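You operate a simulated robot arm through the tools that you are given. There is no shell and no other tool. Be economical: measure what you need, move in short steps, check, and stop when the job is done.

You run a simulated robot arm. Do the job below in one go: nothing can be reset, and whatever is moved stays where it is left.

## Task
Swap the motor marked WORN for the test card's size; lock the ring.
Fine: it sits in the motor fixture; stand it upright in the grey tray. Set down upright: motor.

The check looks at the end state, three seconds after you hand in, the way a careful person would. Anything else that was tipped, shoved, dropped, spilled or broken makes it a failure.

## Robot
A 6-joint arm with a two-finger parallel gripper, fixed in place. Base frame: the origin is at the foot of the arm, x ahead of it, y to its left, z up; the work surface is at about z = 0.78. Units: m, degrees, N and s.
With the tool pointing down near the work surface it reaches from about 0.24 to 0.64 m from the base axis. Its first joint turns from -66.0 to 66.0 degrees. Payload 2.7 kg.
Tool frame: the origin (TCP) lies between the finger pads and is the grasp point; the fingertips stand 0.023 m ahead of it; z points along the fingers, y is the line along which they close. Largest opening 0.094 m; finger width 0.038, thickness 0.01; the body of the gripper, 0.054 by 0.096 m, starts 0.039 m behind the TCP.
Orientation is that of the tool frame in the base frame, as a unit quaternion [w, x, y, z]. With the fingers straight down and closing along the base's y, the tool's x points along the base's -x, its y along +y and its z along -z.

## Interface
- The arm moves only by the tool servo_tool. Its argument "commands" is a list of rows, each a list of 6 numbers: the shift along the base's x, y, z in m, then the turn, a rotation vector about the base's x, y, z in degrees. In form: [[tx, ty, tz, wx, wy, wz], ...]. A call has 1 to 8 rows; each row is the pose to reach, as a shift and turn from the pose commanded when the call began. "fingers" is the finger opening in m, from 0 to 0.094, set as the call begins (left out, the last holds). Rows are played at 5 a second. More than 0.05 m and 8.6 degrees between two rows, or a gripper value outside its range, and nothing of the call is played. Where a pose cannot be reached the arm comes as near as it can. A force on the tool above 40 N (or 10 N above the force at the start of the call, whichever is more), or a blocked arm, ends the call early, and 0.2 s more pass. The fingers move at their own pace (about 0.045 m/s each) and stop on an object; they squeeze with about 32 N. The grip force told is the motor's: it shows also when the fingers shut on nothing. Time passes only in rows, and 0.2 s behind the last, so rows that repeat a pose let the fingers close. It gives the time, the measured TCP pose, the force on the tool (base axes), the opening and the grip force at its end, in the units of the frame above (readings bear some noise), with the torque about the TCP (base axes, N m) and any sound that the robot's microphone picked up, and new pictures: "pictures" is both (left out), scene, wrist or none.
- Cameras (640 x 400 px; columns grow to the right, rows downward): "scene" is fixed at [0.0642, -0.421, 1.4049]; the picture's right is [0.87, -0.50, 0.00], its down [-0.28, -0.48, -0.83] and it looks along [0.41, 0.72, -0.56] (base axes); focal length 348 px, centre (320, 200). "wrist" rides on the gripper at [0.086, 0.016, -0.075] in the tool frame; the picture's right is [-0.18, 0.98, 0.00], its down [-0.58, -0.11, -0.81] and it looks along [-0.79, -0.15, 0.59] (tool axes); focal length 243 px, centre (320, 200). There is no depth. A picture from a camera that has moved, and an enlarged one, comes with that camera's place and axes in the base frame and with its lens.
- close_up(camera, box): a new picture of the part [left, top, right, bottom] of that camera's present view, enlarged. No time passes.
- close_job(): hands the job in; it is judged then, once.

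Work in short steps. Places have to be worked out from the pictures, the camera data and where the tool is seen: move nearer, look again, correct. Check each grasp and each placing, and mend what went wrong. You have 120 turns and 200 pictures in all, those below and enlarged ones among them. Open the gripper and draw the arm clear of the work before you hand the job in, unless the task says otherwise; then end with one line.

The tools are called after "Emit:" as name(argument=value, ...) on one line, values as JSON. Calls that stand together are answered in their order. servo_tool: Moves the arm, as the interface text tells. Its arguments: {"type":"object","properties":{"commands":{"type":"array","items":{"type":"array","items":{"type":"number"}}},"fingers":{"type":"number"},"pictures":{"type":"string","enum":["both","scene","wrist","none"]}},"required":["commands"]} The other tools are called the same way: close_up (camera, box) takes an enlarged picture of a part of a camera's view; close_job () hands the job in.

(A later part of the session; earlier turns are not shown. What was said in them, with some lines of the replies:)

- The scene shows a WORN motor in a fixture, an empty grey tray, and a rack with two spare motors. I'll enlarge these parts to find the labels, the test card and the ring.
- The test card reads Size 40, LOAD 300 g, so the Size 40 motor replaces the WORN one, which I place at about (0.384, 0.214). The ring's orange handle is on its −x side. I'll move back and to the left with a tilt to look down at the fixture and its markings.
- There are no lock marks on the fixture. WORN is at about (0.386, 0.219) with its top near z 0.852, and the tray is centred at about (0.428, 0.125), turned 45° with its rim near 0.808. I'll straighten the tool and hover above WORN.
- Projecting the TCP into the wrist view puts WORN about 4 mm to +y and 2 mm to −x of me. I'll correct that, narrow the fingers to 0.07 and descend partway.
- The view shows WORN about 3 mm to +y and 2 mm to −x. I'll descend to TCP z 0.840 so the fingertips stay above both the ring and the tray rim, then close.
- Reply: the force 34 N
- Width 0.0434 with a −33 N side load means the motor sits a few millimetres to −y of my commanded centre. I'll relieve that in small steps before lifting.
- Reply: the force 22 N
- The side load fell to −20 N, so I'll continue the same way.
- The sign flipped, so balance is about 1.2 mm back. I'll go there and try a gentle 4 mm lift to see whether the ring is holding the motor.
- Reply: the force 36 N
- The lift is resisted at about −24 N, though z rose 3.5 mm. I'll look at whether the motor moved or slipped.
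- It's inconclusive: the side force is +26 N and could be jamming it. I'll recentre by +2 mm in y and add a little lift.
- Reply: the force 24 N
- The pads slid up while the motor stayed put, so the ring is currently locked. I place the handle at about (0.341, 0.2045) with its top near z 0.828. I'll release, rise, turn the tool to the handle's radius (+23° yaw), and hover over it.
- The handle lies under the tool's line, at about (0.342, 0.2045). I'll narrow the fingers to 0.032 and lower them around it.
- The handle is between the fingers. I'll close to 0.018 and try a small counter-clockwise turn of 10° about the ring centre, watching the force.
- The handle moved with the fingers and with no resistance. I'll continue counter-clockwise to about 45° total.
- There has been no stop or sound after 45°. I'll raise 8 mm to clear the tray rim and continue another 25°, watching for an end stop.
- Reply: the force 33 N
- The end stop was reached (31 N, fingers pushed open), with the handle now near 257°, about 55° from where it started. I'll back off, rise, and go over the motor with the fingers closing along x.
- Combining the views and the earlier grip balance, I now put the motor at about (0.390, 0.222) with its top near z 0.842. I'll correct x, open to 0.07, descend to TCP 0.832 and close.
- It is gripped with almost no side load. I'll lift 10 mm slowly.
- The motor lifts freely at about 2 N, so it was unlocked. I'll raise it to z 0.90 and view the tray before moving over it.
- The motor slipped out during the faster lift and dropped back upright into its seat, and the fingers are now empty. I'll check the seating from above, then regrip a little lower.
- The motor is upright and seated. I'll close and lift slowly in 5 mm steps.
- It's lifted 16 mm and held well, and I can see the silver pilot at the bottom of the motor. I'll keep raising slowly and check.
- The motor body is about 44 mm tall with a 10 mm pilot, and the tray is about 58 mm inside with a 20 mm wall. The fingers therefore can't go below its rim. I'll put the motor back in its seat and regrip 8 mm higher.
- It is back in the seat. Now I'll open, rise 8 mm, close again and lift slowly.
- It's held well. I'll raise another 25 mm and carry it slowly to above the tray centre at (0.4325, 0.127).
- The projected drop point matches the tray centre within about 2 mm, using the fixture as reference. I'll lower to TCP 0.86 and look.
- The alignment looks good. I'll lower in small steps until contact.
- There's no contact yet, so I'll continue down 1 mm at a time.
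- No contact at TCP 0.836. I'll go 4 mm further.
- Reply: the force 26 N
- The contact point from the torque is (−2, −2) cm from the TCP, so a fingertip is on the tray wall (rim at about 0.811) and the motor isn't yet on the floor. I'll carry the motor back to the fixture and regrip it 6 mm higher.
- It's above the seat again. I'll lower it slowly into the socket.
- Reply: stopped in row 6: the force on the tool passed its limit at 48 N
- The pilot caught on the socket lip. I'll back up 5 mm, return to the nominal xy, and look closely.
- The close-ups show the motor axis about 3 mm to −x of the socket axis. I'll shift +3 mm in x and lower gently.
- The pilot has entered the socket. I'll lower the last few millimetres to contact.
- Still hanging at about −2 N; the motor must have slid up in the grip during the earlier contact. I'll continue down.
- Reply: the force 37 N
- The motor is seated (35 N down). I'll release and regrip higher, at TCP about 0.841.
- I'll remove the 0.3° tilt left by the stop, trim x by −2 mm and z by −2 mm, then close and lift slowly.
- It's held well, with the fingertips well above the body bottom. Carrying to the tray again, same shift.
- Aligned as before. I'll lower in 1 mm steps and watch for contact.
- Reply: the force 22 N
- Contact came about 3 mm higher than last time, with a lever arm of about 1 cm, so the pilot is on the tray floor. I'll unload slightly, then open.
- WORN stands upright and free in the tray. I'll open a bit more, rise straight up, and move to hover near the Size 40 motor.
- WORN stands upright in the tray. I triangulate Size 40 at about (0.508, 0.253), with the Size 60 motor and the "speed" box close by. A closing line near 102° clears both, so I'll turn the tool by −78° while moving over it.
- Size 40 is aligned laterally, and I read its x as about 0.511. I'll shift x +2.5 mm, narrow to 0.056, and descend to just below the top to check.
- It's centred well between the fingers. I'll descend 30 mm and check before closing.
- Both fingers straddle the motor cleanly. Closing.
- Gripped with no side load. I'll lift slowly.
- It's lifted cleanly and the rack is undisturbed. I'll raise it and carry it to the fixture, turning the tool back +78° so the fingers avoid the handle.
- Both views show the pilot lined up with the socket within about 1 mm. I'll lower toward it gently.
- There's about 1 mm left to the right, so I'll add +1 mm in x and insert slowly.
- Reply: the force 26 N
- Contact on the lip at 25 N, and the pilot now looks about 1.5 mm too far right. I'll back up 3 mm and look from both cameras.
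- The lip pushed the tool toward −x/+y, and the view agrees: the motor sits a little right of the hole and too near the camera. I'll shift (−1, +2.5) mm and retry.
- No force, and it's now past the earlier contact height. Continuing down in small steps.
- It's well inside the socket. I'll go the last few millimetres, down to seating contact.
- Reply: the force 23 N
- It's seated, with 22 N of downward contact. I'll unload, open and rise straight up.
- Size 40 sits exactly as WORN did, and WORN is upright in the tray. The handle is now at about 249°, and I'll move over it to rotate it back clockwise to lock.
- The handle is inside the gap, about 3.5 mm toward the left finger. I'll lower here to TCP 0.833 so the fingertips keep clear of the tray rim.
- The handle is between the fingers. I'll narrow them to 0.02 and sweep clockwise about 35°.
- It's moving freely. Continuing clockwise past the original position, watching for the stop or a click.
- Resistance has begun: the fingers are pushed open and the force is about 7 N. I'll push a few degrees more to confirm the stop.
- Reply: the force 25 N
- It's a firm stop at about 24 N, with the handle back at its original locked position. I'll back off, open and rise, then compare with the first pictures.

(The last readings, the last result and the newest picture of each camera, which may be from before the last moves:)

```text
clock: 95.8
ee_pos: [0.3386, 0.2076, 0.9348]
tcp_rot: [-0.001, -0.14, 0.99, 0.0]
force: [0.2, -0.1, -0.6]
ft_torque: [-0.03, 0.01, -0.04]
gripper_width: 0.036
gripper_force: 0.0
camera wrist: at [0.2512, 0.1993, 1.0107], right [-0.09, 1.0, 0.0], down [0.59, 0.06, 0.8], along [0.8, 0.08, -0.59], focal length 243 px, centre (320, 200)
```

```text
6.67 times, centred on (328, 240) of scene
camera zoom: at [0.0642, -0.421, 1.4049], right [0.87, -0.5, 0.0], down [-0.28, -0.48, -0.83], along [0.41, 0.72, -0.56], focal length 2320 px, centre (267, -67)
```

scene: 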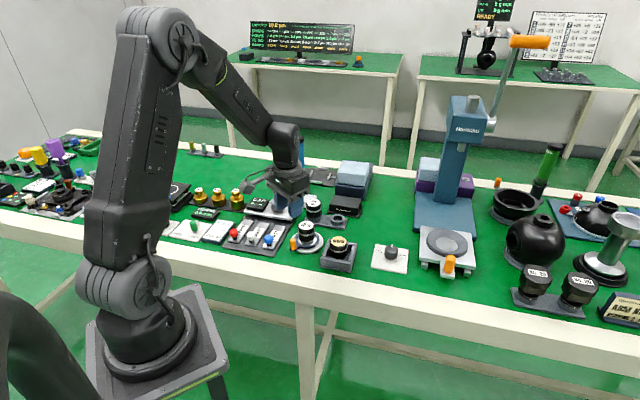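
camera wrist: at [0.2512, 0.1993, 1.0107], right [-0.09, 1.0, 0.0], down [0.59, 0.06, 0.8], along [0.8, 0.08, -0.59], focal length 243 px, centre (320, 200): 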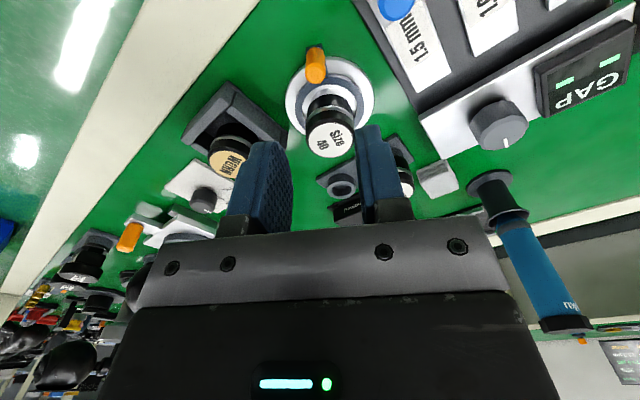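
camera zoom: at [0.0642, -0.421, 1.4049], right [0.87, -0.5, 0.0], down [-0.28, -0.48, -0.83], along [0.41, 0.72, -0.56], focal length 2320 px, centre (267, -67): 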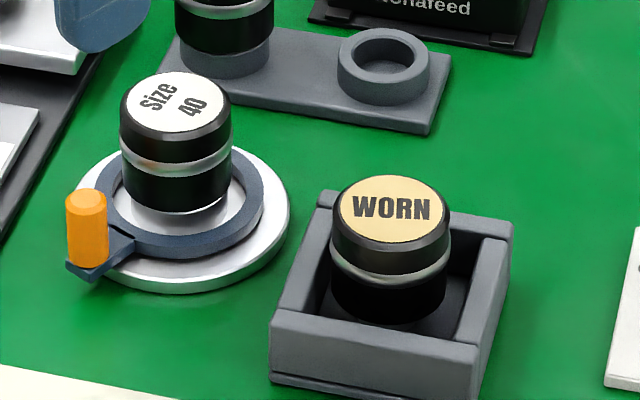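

The handle is exactly where it was at the start, when it held the motor locked. Size 40 is seated at the same height as WORN was, and WORN stands upright in the tray. I'll open the gripper and draw the arm clear.

Emit:
servo_tool(commands=[[0, -0.02, 0.04, 0, 0, 0], [0, -0.05, 0.07, 0, 0, 0], [0, -0.09, 0.09, 0, 0, 0], [0, -0.12, 0.09, 0, 0, 0], [0, -0.12, 0.09, 0, 0, 0]], fingers=0.094, pictures="scene")

```text
clock: 97.0
ee_pos: [0.3398, 0.0877, 1.028]
tcp_rot: [-0.002, -0.139, 0.99, 0.001]
force: [0.0, -0.2, 0.5]
ft_torque: [0.03, 0.01, -0.03]
gripper_width: 0.094
gripper_force: 0.1
```

scene: 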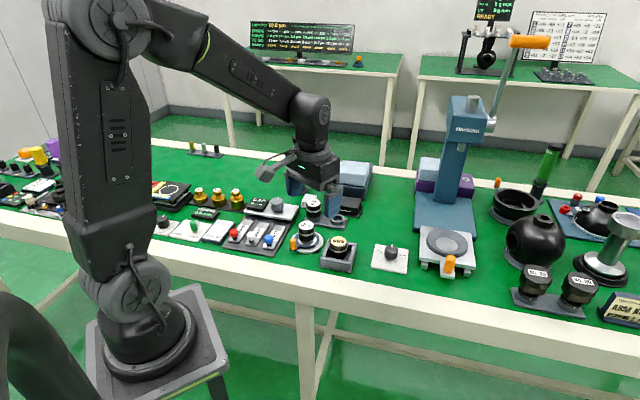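

The arm is clear and the gripper is open and empty, so I'm handing in the job.

Emit:
close_job()

```text
The job is handed in.
```

The Size 40 motor called for by the test card is seated in the fixture with the ring turned back to its locking stop, and the WORN motor stands upright in the grey tray. During one early lift, WORN slipped from the fingers and dropped back upright into its socket, with no damage visible.
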